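You operate a simulated robot arm through the tools that you are given. There is no shell and no other tool. Be economical: measure what you need, move in short steps, check, and stop when the job is done.

Carry out the task below with a simulated robot arm. There is one attempt and no reset: what you move stays moved.

TASK
Pull the lid of the sock box open.

It is judged by the outcome, as a careful person would: the job done as asked, and still so three seconds after it is handed in. It fails if anything else is knocked over, pushed out of place, dropped, spilled or broken.

THE ROBOT
A 7-joint arm with a two-finger parallel gripper, fixed in place. Base frame: the origin is at the foot of the arm, x ahead of it, y to its left, z up. Lengths are in cm, angles in degrees, forces in N, time in s.
Its first joint turns from -66.0 to 66.0 degrees. Payload 2.6 kg.
Tool frame: the origin (TCP) lies between the finger pads and is the grasp point; the fingertips stand 3 cm ahead of it; z points along the fingers, y is the line along which they close. The gripper opens to 9.4 cm. The fingers are 2.8 cm wide and 1 cm thick; the gripper's body (5 by 9.6 cm) begins 5.5 cm behind the TCP.
Orientation is told as [roll, pitch, yaw] about the base's x, y, z axes, in that order, counted from this pose: with the fingers straight down and closing along the base's y, the tool's x points along the base's -x, its y along +y and its z along -z.

THE INTERFACE
- The arm moves only by the tool servo_tool. Its argument "moves" is a list of rows, each a list of 7 numbers: the finger opening in cm, from 0 to 9.4, then the shift along the tool's x, y, z in units of 25 mm (1.0 is 25 mm), then the turn, a rotation vector about the tool's x, y, z in units of 8 degrees (1.0 is 8 degrees). In form: [[gripper, tx, ty, tz, ax, ay, az], ...]. A call has 1 to 10 rows; each row shifts and turns the commanded pose from where the row before left it, along the tool's axes as they then stand. A call with a number of a shift or a turn outside -1 to 1 is refused whole. A row lasts 0.2 s, in which the tool goes at most 5 cm and 8.6 degrees; a call with a longer step from one row to the next is refused whole, and so is a gripper value outside its range. A pose out of reach is approached as far as the arm can. The call stops where the force on the tool passes 40 N (or 10 N more than at its start, if that is more) or the arm is blocked; 0.2 s more then pass. The fingers move at their own pace (about 7.2 cm/s each) and stop on an object; they squeeze with about 25 N. The grip force told is the motor's: it shows also when the fingers shut on nothing. Time passes only in rows, and 0.2 s behind the last, so rows that do not move let the fingers close. It gives the time, the measured TCP pose, the force on the tool (base axes), the opening and the grip force at its end, in the units of the frame above (readings bear some noise), and new pictures: "show" is both (left out), scene, wrist or none.
- Cameras (640 x 400 px; columns grow to the right, rows downward): "scene" is fixed at [5.47, 48.09, 54.69]; the picture's right is [-0.27, -0.96, 0.00], its down [-0.71, 0.20, -0.68] and it looks along [0.65, -0.18, -0.73] (base axes); focal length 344 px, centre (320, 200). "wrist" rides on the gripper at [-3.7, 0, -5.8] in the tool frame; the picture's right is [0.00, -1.00, 0.00], its down [0.97, 0.00, -0.24] and it looks along [0.24, 0.00, 0.97] (tool axes); focal length 218 px, centre (320, 200).
- pixel_to_xyz(camera, pixels): for up to 12 pixels [column, row] of the newest picture of that camera ("zoom" is the newest enlarged one), the place [x, y, z] in the base frame of the surface seen there, good to about 0.2 cm. No time passes.
- zoom(camera, box): a new picture of the part [left, top, right, bottom] of that camera's present view, enlarged. No time passes.
- job_done(): hands the job in; it is judged then, once.

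Work in short steps. Measure before you move; look again where a grasp or a placing could have gone wrong, and mend it. You have 60 turns and 120 pictures in all, the two below and enlarged ones among them. Open the gripper and draw the arm clear of the work before you hand the job in, unless the task says otherwise; then end with one line.

The tools are called after "Call:" as name(argument=value, ...) on one line, values as JSON. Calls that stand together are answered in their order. servo_tool: Moves the arm, as the interface text tells. Its arguments: {"type":"object","properties":{"moves":{"type":"array","items":{"type":"array","items":{"type":"number"}}},"show":{"type":"string","enum":["both","scene","wrist","none"]}},"required":["moves"]} The other tools are called the same way: pixel_to_xyz (camera, pixels) gives the place of the surface under pixels of a picture; zoom (camera, box) takes an enlarged picture of a part of a camera's view; job_done () hands the job in.

At the start:

```text
time: 0.0
ee_pos: [25.28, 31.77, 29.61]
orientation: [-0.1, 0.0, 0.0]
ft_force: [0.1, -0.1, 0.0]
width: 9.36
grip_force: 0.0
```

scene: 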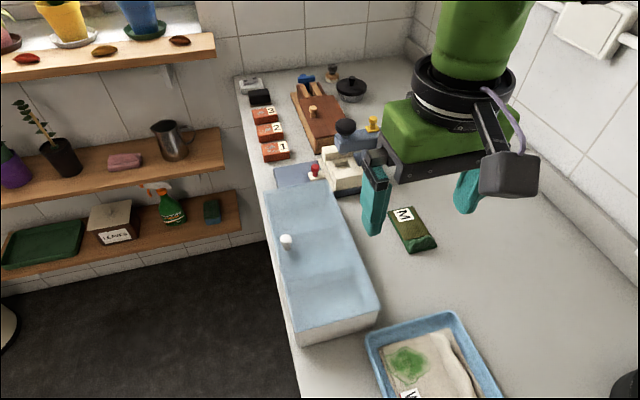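
wrist: 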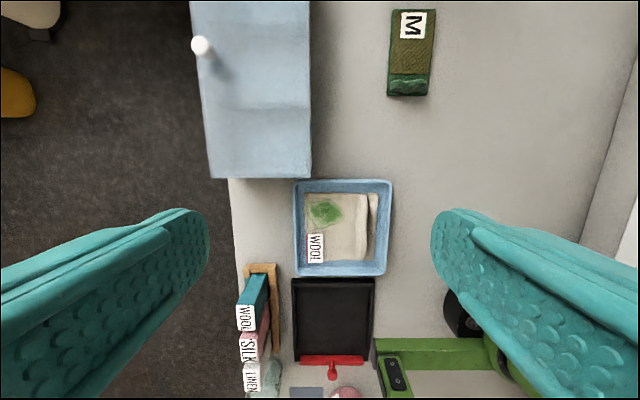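

The blue box with a white knob at (286,240) is probably the sock box. I'll zoom in and measure it.

Call:
zoom(camera="scene", box=[220, 130, 420, 350])

Call:
zoom(camera="scene", box=[230, 60, 400, 200])

Call:
pixel_to_xyz(camera="scene", pixels=[[286, 238], [287, 248], [266, 194], [322, 180], [376, 300], [300, 333], [300, 343], [330, 250], [310, 220], [278, 250], [290, 180], [340, 320]])

```text
1.82 times, centred on (320, 240) of scene
```

zoom: 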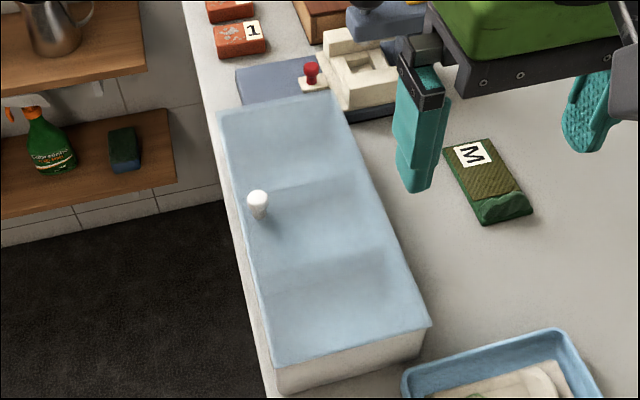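

```text
2.86 times, centred on (315, 130) of scene
```

zoom: 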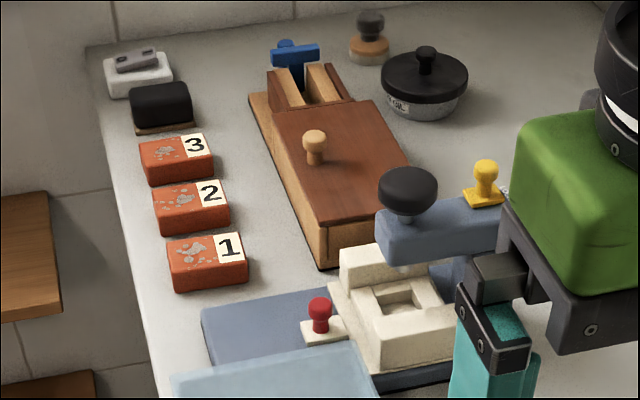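

```text
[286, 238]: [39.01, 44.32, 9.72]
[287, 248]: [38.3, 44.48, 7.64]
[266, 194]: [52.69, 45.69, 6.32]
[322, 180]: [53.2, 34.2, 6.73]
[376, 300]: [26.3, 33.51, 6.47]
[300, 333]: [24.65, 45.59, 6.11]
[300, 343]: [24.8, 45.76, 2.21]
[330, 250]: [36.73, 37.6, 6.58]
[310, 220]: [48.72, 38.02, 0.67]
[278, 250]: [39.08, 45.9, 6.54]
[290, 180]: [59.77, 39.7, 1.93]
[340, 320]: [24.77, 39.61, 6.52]
```

I need a closer look at the box and its lid, including hinge side and table height.

Call:
pixel_to_xyz(camera="scene", pixels=[[360, 250], [500, 300], [290, 300], [300, 200], [325, 270], [345, 230], [360, 265], [272, 220], [300, 260], [310, 300], [410, 230], [320, 340]])

Call:
zoom(camera="wrist", box=[170, 0, 340, 200])

Call:
pixel_to_xyz(camera="wrist", pixels=[[200, 45], [215, 170], [305, 170], [305, 10], [197, 10], [255, 85], [255, 140], [255, 40], [350, 100]])

```text
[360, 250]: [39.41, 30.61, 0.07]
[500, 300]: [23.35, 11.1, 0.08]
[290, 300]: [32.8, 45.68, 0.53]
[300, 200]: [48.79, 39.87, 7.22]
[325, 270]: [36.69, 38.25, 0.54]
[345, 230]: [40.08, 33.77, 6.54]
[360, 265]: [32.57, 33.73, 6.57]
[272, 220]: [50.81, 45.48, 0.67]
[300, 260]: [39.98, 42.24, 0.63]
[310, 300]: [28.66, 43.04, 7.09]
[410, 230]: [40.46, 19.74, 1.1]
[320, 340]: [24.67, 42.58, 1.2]
```

```text
2.00 times, centred on (255, 100) of wrist
```

zoom: 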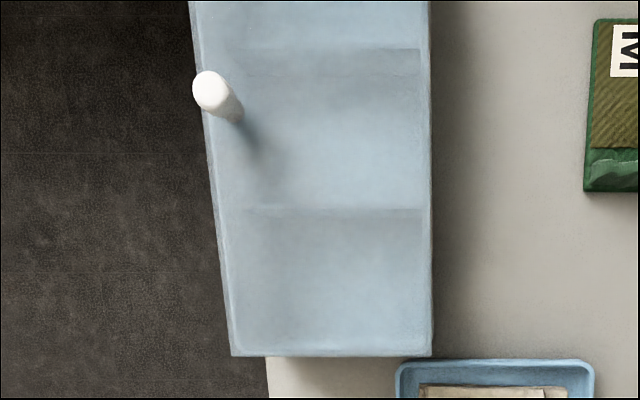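

```text
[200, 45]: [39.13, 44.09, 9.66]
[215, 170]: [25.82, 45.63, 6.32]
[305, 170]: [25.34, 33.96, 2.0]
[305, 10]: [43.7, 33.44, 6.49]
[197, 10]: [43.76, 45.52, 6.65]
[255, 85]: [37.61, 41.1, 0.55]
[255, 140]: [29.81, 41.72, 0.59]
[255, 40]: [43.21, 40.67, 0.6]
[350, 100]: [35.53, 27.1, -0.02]
```

The table is at z≈0. The lid is a translucent panel (x 25–53, y 33.5–45.7, z≈6.5), with the knob at (39, 44.2) rising to z≈9.7. That puts the hinge most likely on the y≈33.5 side. I'll turn the gripper by yaw +90 so the fingers close along x and the knob can swivel between them.

Call:
servo_tool(moves=[[6, 0, 0, 0, 0, 0, -1], [6, 0, 0, 0, 0, 0, -1], [6, 0, 0, 0, 0, 0, -1], [6, 0, 0, 0, 0, 0, -1], [6, 0, 0, 0, 0, 0, -1], [6, 0, 0, 0, 0, 0, -1], [6, 0, 0, 0, 0, 0, -1], [6, 0, 0, 0, 0, 0, -1], [6, 0, 0, 0, 0, 0, -1], [6, 0, 0, 0, 0, 0, -1]], show="none")

Call:
servo_tool(moves=[[6, 0, 0, 0, 0, 0, -1], [6, 0, 0, 0, 0, 0, -0.25], [6, 0, 0, 0, 0, 0, 0]])

```text
time: 2.2
ee_pos: [25.11, 31.84, 29.46]
orientation: [-0.2, -0.1, 80.2]
ft_force: [-0.5, 1.1, 0.1]
width: 6.03
grip_force: 0.1
```

```text
time: 3.0
ee_pos: [25.19, 31.79, 29.73]
orientation: [0.0, 0.0, 90.2]
ft_force: [-0.1, 0.3, 0.3]
width: 6.01
grip_force: 0.0
```

scene: 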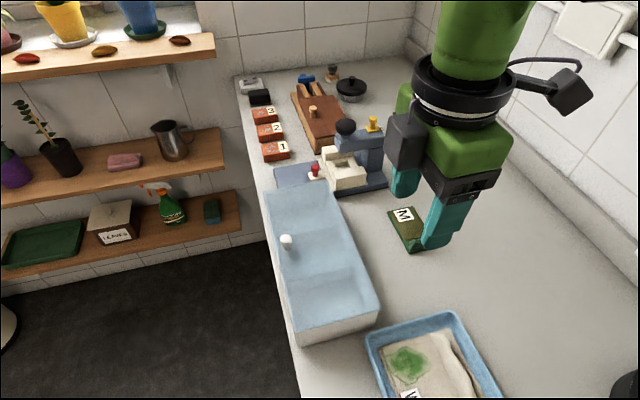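
wrist: 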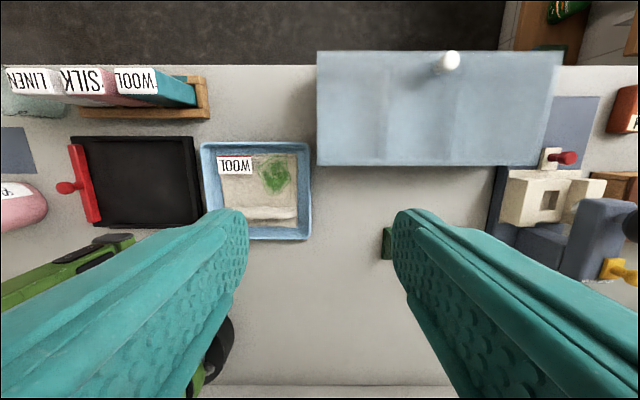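

Now I'll move above the box to look at the lid.

Call:
servo_tool(moves=[[6, -0.6, -0.9, 0.5, 0, 0, 0], [6, -0.6, -0.9, 0.5, 0, 0, 0], [6, -0.6, -0.9, 0.5, 0, 0, 0], [6, -0.5, -0.9, 0.5, 0, 0, 0], [6, -0.5, -0.9, 0.5, 0, 0, 0], [6, -0.4, -1, 0.5, 0, 0, 0], [6, 0, 0, 0, 0, 0, 0]])

Call:
zoom(camera="wrist", box=[120, 0, 520, 250])

```text
time: 4.6
ee_pos: [38.86, 39.9, 21.96]
orientation: [0.0, 0.0, 90.0]
ft_force: [-0.9, 1.2, 0.0]
width: 6.0
grip_force: 0.1
```

scene: 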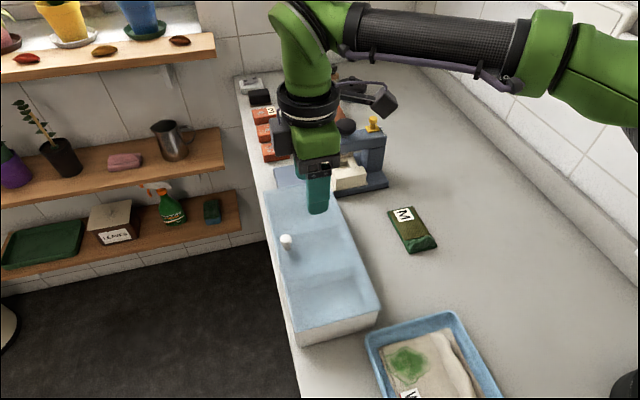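
wrist: 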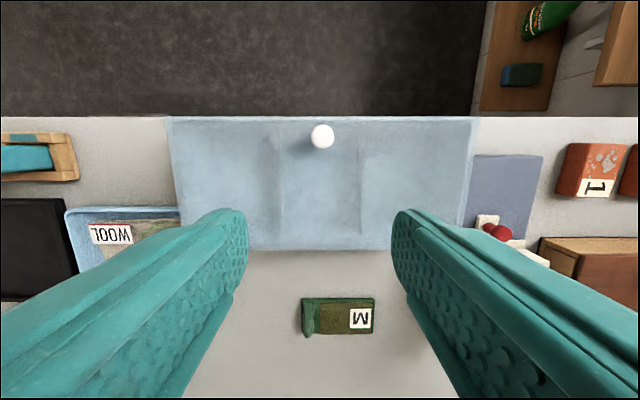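

```text
1.60 times, centred on (320, 125) of wrist
```

zoom: 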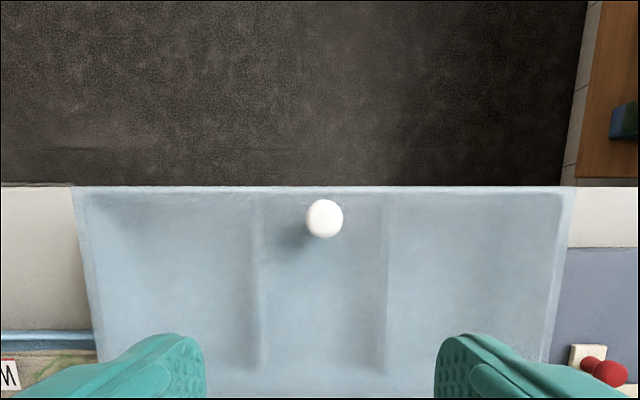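

Three compartments under a clear lid, with the knob in the middle of the +y edge: this is the sock box. I'll measure the knob and the nearby edges.

Call:
pixel_to_xyz(camera="wrist", pixels=[[322, 135], [313, 135], [332, 135], [322, 145], [322, 126], [330, 243], [330, 247], [320, 120], [475, 235], [490, 220], [345, 305], [465, 245]])

```text
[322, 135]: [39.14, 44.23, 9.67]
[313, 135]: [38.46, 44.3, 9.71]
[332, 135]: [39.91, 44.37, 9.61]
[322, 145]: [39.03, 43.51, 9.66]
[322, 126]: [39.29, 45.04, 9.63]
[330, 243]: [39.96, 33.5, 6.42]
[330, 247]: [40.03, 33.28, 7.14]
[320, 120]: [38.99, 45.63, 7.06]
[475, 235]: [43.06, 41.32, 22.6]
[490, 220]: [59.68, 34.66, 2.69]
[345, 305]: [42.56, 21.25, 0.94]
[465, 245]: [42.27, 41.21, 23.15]
```

The knob centre is (39.15, 44.25) with its top at 9.65. I'll tilt the tool 24° so the fingers point toward +y, then approach along the tool axis.

Call:
servo_tool(moves=[[5, 0, 0, 0, 0, -1, 0], [5, 0, 0, 0, 0, -1, 0], [5, 0, 0, 0, 0, -1, 0], [5, 0.524, -0.12, 0, 0, 0, 0], [5, 0, 0, 0.9, 0, 0, 0], [5, 0, 0, 0.9, 0, 0, 0], [5, 0, 0, 0.9, 0, 0, 0], [5, 0, 0, 0.5, 0, 0, 0], [5, 0, 0, 0, 0, 0, 0]])

```text
time: 6.6
ee_pos: [39.49, 41.96, 14.33]
orientation: [-0.1, -24.0, 90.1]
ft_force: [0.2, -0.2, 0.7]
width: 4.98
grip_force: 0.1
```

scene: 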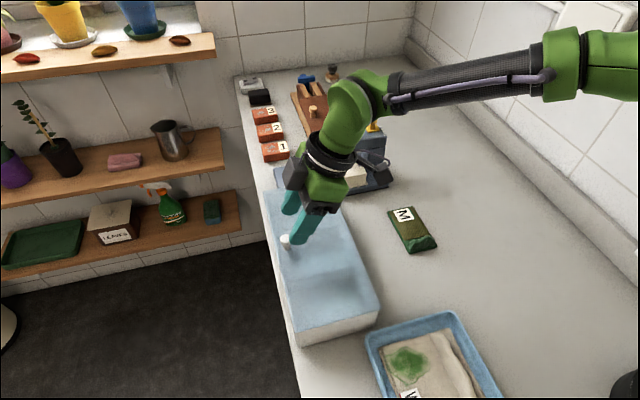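
wrist: 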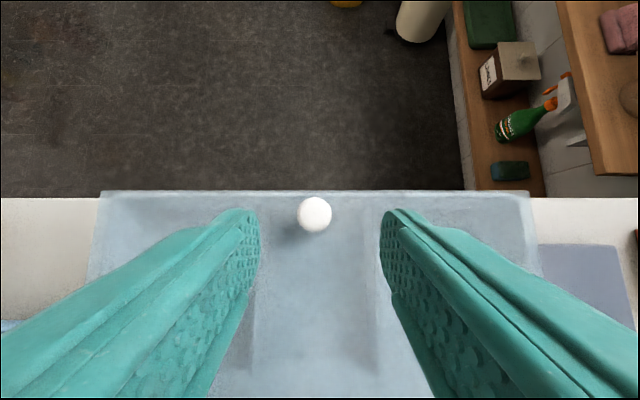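

The knob is centred between the fingers. I'll shift slightly in x, advance 4 cm and close.

Call:
servo_tool(moves=[[5, 0, 0.13, 0.6, 0, 0, 0], [5, 0, 0, 0.6, 0, 0, 0], [5, 0.03, 0, 0.4, 0, 0, 0], [5, 0, 0, 0, 0, 0, 0]])

```text
time: 7.6
ee_pos: [39.06, 43.43, 10.68]
orientation: [-0.1, -24.1, 90.0]
ft_force: [0.1, -0.7, -0.1]
width: 5.0
grip_force: 0.1
```

scene: 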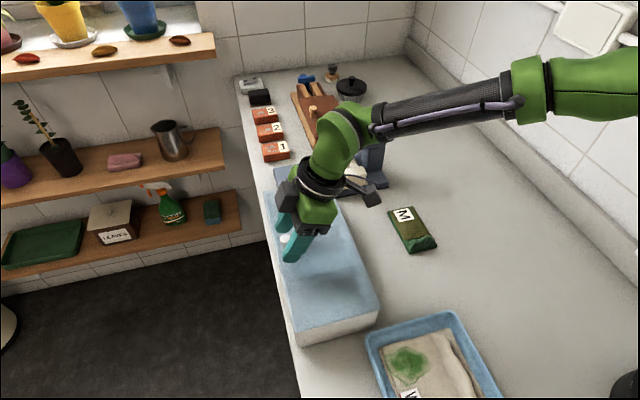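
wrist: 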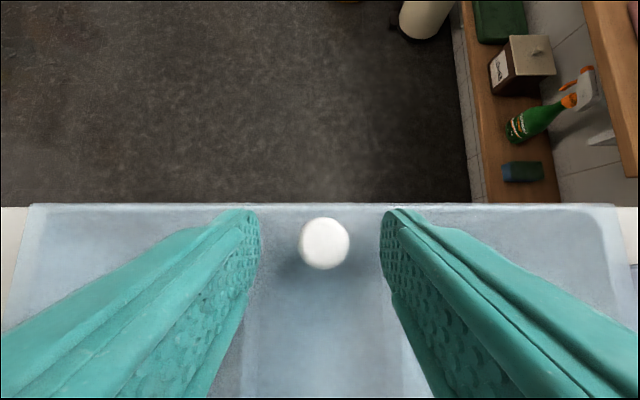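

In place, so I'll advance slightly and close.

Call:
servo_tool(moves=[[5, 0, 0, 0.1, 0, 0, 0], [0, 0, 0, 0, 0, 0, 0], [0, 0, 0, 0, 0, 0, 0], [0, 0, 0, 0, 0, 0, 0], [0, 0, 0, 0, 0, 0, 0]], show="wrist")

```text
time: 8.8
ee_pos: [39.07, 43.41, 10.51]
orientation: [0.0, -24.1, 90.0]
ft_force: [8.4, 1.6, -3.5]
width: 1.83
grip_force: 45.0
```

wrist: 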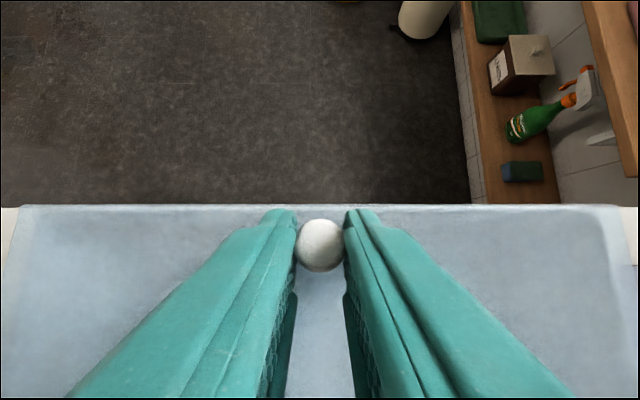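

Gripped at 1.83 cm. I'll start following an arc about the supposed hinge (y 33.5, z 6.4), in a small test step.

Call:
servo_tool(moves=[[0, 0.01, 0, -0.3, 0, -0.5, 0], [0, 0.01, 0, -0.3, 0, -0.5, 0], [0, 0.01, 0, -0.3, 0, -0.5, 0], [0, 0, 0, 0, 0, 0, 0]])

```text
time: 9.8
ee_pos: [39.13, 42.02, 11.95]
orientation: [0.2, -35.6, 89.7]
ft_force: [9.2, -1.7, -34.5]
width: 1.86
grip_force: 44.6
```

scene: 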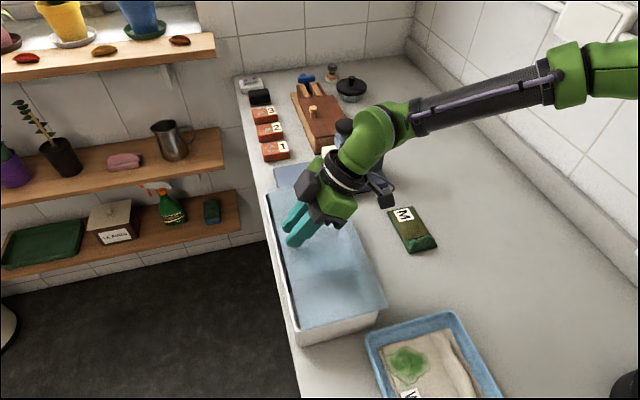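
wrist: 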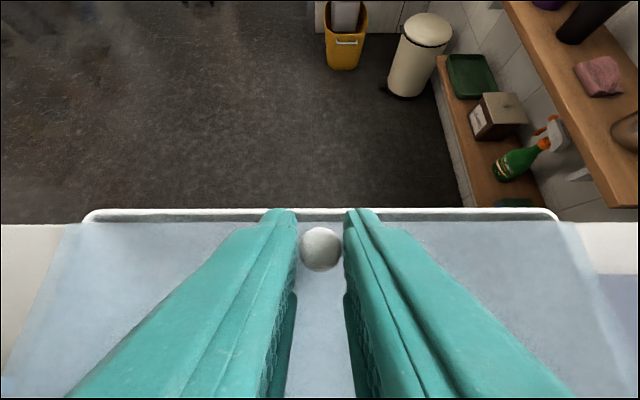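

The lid seems to have moved toward −y while resisting the lift at 34 N down, so it may slide. I'll zoom in to check.

Call:
zoom(camera="scene", box=[240, 180, 420, 350])

Call:
pixel_to_xyz(camera="scene", pixels=[[387, 304], [384, 306], [303, 329], [300, 332], [372, 270], [376, 312]])

```text
2.35 times, centred on (330, 265) of scene
```

zoom: 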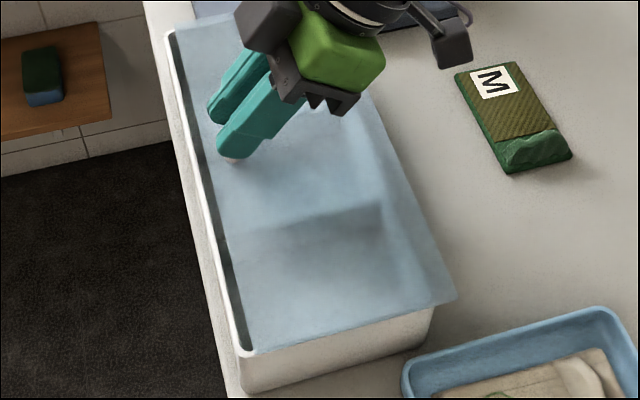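

```text
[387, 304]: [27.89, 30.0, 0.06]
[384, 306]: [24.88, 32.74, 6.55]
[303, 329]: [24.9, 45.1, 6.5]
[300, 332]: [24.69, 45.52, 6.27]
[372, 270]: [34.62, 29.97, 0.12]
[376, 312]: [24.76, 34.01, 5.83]
```

Call:
pixel_to_xyz(camera="wrist", pixels=[[320, 248], [320, 235], [320, 262], [320, 223], [150, 222], [150, 226], [150, 211], [500, 222], [500, 226], [70, 226], [320, 218]])

Call:
zoom(camera="wrist", box=[220, 190, 420, 315])

Call:
zoom(camera="scene", box=[280, 280, 400, 355])

```text
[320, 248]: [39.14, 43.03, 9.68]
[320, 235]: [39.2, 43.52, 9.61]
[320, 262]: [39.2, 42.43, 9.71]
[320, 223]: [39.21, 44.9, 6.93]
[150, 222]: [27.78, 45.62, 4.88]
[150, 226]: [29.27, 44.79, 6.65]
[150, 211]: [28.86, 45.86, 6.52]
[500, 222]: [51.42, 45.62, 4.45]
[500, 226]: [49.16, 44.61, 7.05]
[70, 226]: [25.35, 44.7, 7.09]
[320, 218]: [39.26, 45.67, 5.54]
```

```text
3.20 times, centred on (320, 252) of wrist
```

zoom: 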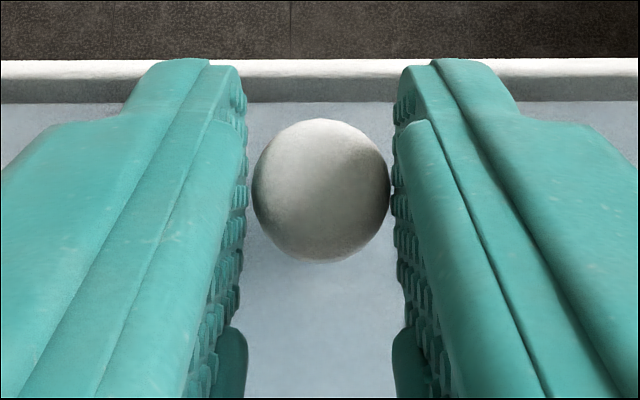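

```text
5.33 times, centred on (340, 318) of scene
```

zoom: 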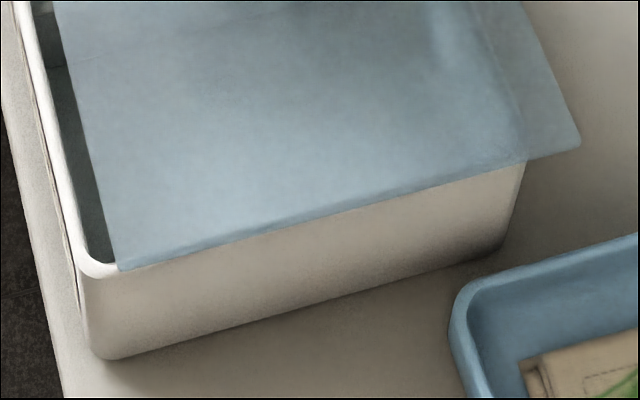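

The knob top is still at z 9.68 and the lid stayed flat while moving 1.2 cm toward −y. So it's a sliding lid and the fingers only slipped up the knob. I'll release, straighten the tool, and regrip lower.

Call:
servo_tool(moves=[[4, 0, 0, 0, 0, 0, 0], [4, 0, 0, 0, 0, 0, 0], [4, 0, 0, 0, 0, 1, 0], [4, 0, 0, 0, 0, 1, 0], [4, 0, 0, 0, 0, 1, 0], [4, 0, 0, 0, 0, 0.5, 0], [4, 0, 0, 0, 0, 0, 0]], show="wrist")

```text
time: 11.4
ee_pos: [38.97, 42.36, 12.32]
orientation: [0.0, -7.9, 90.1]
ft_force: [-0.1, 0.6, -0.2]
width: 3.98
grip_force: 0.0
```

wrist: 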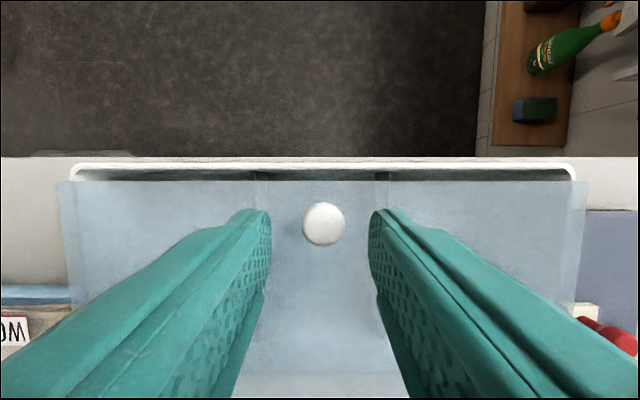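

Regrip lower, with the tips at z≈7.3.

Call:
servo_tool(moves=[[4, -0.09, -0.06, 0.4, 0, 0, 0], [4, 0, 0, 0.42, 0, 0, 0], [4, 0, 0, 0, 0, 0, 0], [0, 0, 0, 0, 0, 0, 0], [0, 0, 0, 0, 0, 0, 0], [0, 0, 0, 0, 0, 0, 0], [0, 0, 0, 0, 0, 0, 0]], show="wrist")

```text
time: 13.0
ee_pos: [39.17, 42.93, 10.2]
orientation: [0.0, -8.1, 90.0]
ft_force: [-5.3, -0.1, 0.9]
width: 1.84
grip_force: 44.7
```

wrist: 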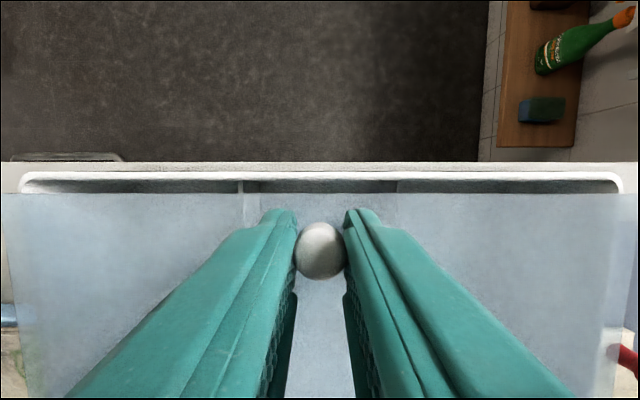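

Before sliding, I'll check whether the red-knobbed item near the lid's right edge lies in the path.

Call:
pixel_to_xyz(camera="wrist", pixels=[[625, 350], [612, 340], [618, 352], [633, 375], [625, 200], [612, 395]])

Call:
zoom(camera="wrist", box=[440, 150, 640, 400])

Call:
zoom(camera="scene", box=[250, 140, 410, 240])

```text
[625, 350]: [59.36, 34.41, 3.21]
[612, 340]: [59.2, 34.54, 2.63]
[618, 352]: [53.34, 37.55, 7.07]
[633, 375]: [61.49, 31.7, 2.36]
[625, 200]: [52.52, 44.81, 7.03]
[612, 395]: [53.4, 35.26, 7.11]
```

```text
1.60 times, centred on (540, 275) of wrist
```

zoom: 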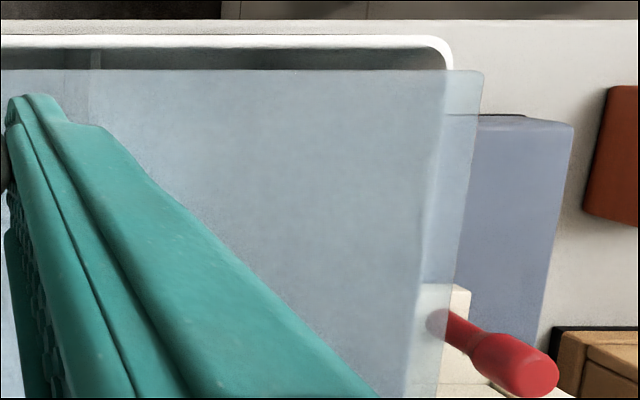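

```text
4.00 times, centred on (330, 190) of scene
```

zoom: 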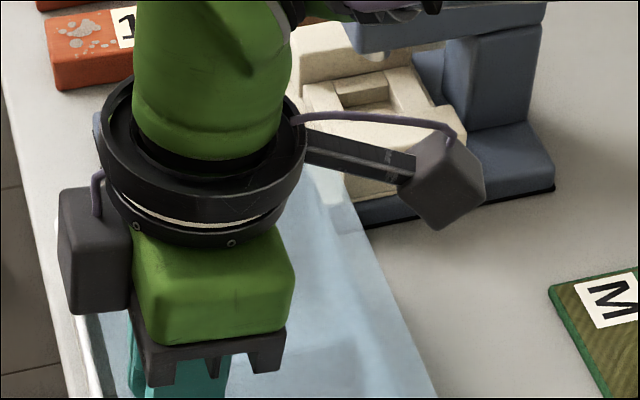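

Call:
pixel_to_xyz(camera="scene", pixels=[[387, 186], [365, 192], [350, 193], [372, 186], [380, 178], [345, 185], [367, 150], [367, 170]])

```text
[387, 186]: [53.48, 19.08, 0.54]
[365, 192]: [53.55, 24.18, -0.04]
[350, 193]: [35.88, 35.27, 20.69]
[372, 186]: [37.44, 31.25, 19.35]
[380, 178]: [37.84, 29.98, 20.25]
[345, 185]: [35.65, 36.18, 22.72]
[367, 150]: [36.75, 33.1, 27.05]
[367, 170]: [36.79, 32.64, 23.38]
```

The neighbour's low base starts at x≈53.6–54, under the lid's height. I'll slide toward −y gradually and watch the force and pictures.

Call:
servo_tool(moves=[[0, 0.35, 0, -0.049, 0, 0, 0], [0, 0.35, 0, -0.049, 0, 0, 0], [0, 0.35, 0, -0.049, 0, 0, 0], [0, 0, 0, 0, 0, 0, 0]])

```text
time: 14.0
ee_pos: [39.15, 40.31, 10.27]
orientation: [0.1, -8.0, 89.9]
ft_force: [-11.0, -0.2, 0.8]
width: 1.84
grip_force: 44.5
```

scene: 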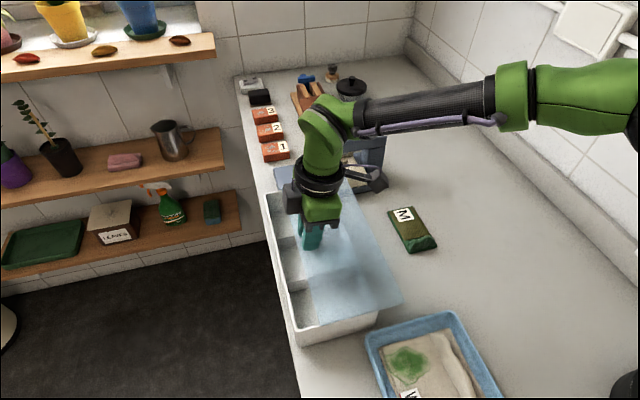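
wrist: 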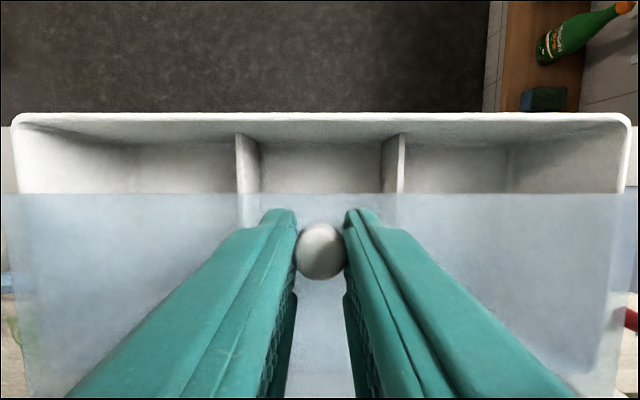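

It slides with almost no resistance. I'll check the blue tray's edge against the lid's path.

Call:
pixel_to_xyz(camera="scene", pixels=[[366, 336], [410, 322], [450, 312], [400, 304], [416, 243], [392, 212]])

```text
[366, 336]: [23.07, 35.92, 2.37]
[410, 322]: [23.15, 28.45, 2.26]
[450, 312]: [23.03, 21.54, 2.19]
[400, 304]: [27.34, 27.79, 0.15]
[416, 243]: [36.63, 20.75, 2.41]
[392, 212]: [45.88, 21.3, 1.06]
```

Everything in the path is at z<2.5, so it's clear. Continue sliding.

Call:
servo_tool(moves=[[0, 0.35, 0, -0.049, 0, 0, 0], [0, 0.35, 0, -0.049, 0, 0, 0], [0, 0.35, 0, -0.049, 0, 0, 0], [0, 0.35, 0, -0.049, 0, 0, 0], [0, 0, 0, 0, 0, 0, 0]])

```text
time: 15.2
ee_pos: [39.13, 36.78, 10.19]
orientation: [0.0, -8.0, 90.0]
ft_force: [-11.3, -0.5, 5.2]
width: 1.85
grip_force: 45.0
```

scene: 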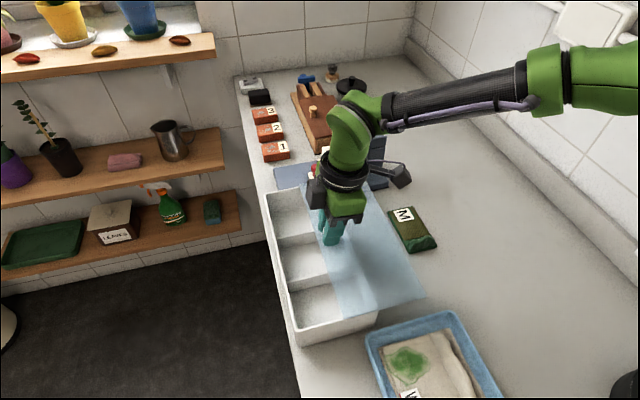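
wrist: 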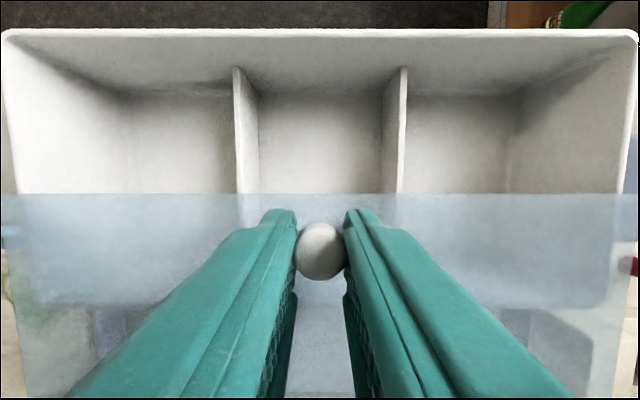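

The lid is now about 60% open. I'll carry on in short steps and feel for the end stop.

Call:
servo_tool(moves=[[0, 0.3, 0, -0.042, 0, 0, 0], [0, 0.3, 0, -0.042, 0, 0, 0], [0, 0.3, 0, -0.042, 0, 0, 0], [0, 0, 0, 0, 0, 0, 0]])

```text
time: 16.2
ee_pos: [39.15, 34.34, 10.32]
orientation: [0.0, -8.0, 90.1]
ft_force: [-7.8, 0.3, 3.5]
width: 1.84
grip_force: 45.0
```

scene: 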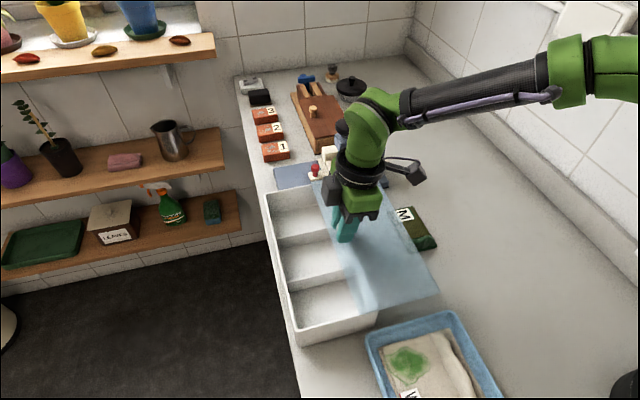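
wrist: 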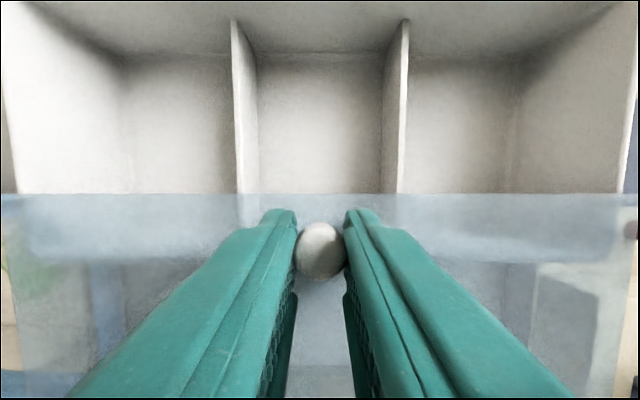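

Call:
servo_tool(moves=[[0, 0.2, 0, -0.028, 0, 0, 0], [0, 0.2, 0, -0.028, 0, 0, 0], [0, 0, 0, 0, 0, 0, 0]])

```text
time: 17.0
ee_pos: [39.07, 33.38, 10.21]
orientation: [0.0, -8.0, 90.0]
ft_force: [-7.9, 0.3, 2.6]
width: 1.83
grip_force: 44.9
```

scene: 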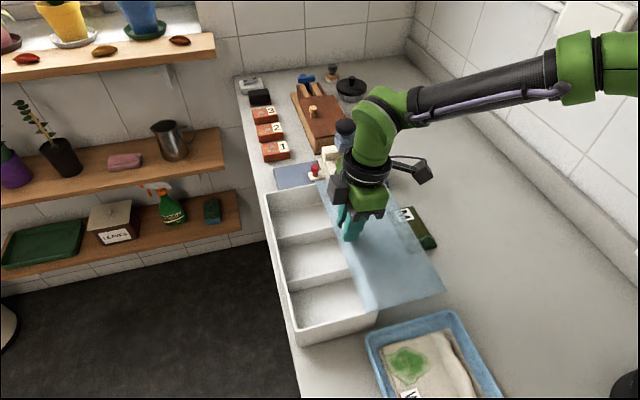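
wrist: 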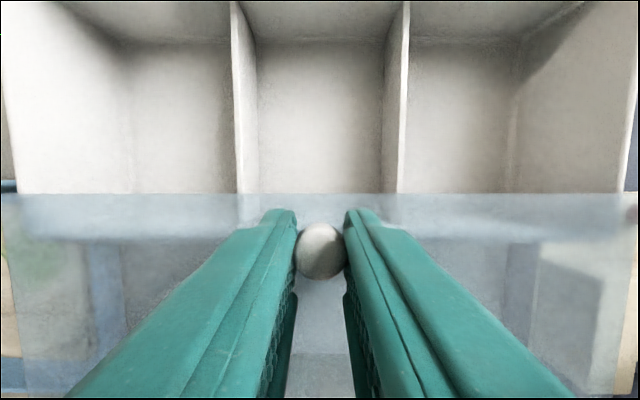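

Call:
servo_tool(moves=[[0, 0.15, 0, -0.02, 0, 0, 0], [0, 0.1, 0, -0.014, 0, 0, 0], [0, 0, 0, 0, 0, 0, 0]], show="wrist")

```text
time: 17.8
ee_pos: [39.07, 32.75, 10.24]
orientation: [0.1, -7.9, 90.1]
ft_force: [-9.8, 0.9, 4.9]
width: 1.84
grip_force: 45.1
```

wrist: 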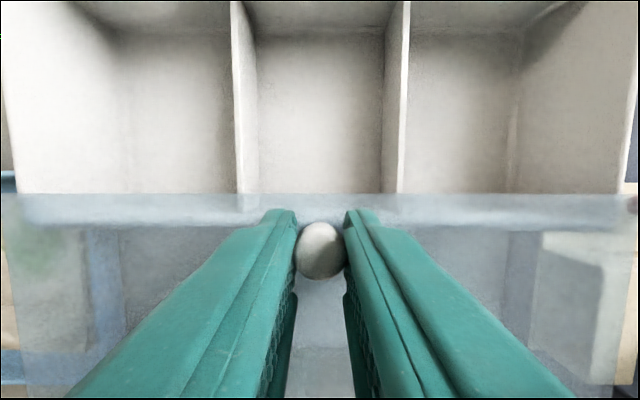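

The lid has travelled about 11.4 cm, so the box is almost fully uncovered. I'll release gently and watch that the lid stays put.

Call:
servo_tool(moves=[[2.6, 0, 0, 0, 0, 0, 0], [2.6, 0, 0, 0, 0, 0, 0], [3.5, 0, 0, 0, 0, 0, 0], [3.5, 0, 0, 0, 0, 0, 0]])

```text
time: 18.8
ee_pos: [39.17, 32.74, 10.26]
orientation: [0.0, -8.0, 90.0]
ft_force: [-0.6, 0.2, -1.1]
width: 3.5
grip_force: 0.0
```

scene: 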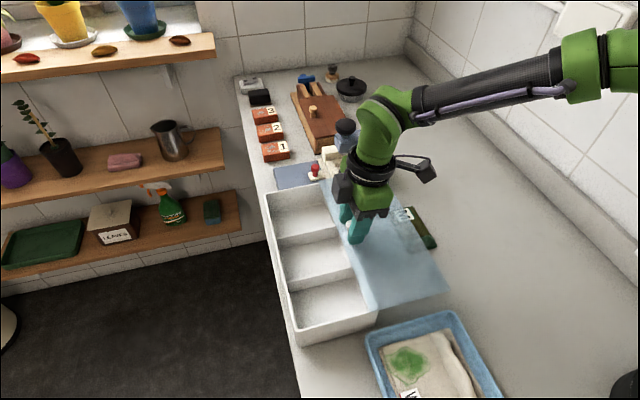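
wrist: 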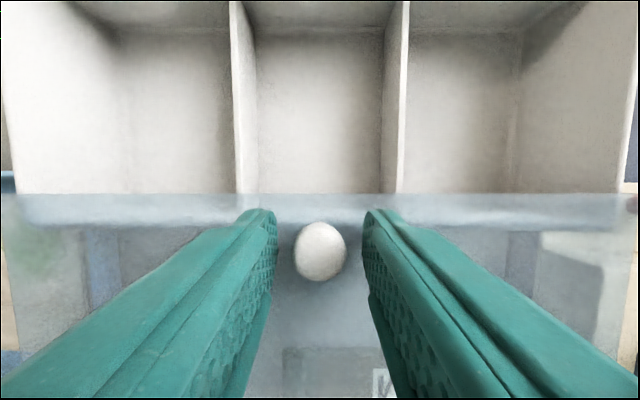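

The lid stays in place. I'll withdraw along the tool axis.

Call:
servo_tool(moves=[[4, 0, 0, -0.4, 0, 0, 0], [5, 0, 0, -0.8, 0, 0, 0], [5, 0, 0, -0.9, 0, 0, 0], [5, 0, 0, -0.9, 0, 0, 0], [5, 0, 0, -0.9, 0, 0, 0], [5, 0, 0, -0.9, 0, 0, 0], [5, 0, 0, 0, 0, 0, 0]])

Call:
zoom(camera="scene", box=[230, 150, 470, 350])

```text
time: 20.4
ee_pos: [39.0, 31.09, 22.2]
orientation: [0.0, -8.0, 90.0]
ft_force: [0.5, 0.3, 0.2]
width: 5.0
grip_force: 0.0
```

scene: 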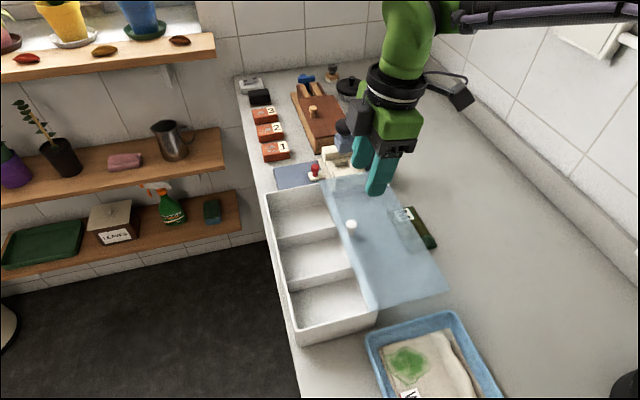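
wrist: 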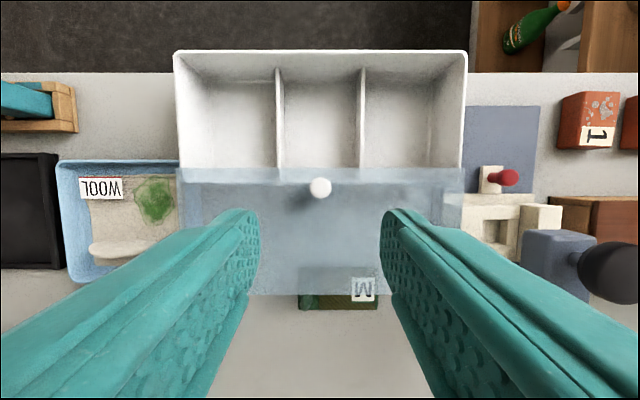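

```text
2.00 times, centred on (350, 250) of scene
```

zoom: 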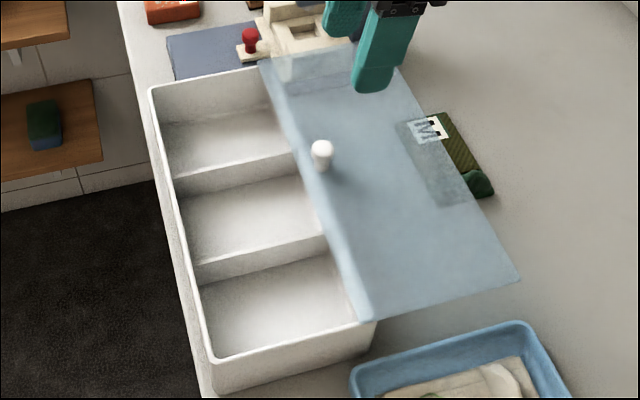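

The lid is level and has stayed open, and the box and its neighbours haven't moved.

Call:
job_done()

```text
The job is handed in.
```

I pulled the sock box's sliding lid about 11 cm toward the arm, leaving a sliver of the compartments covered. It stayed open after I let go, and nothing else moved. No box carries a "sock" label, so I took the three-compartment box with the clear blue lid to be the sock box.
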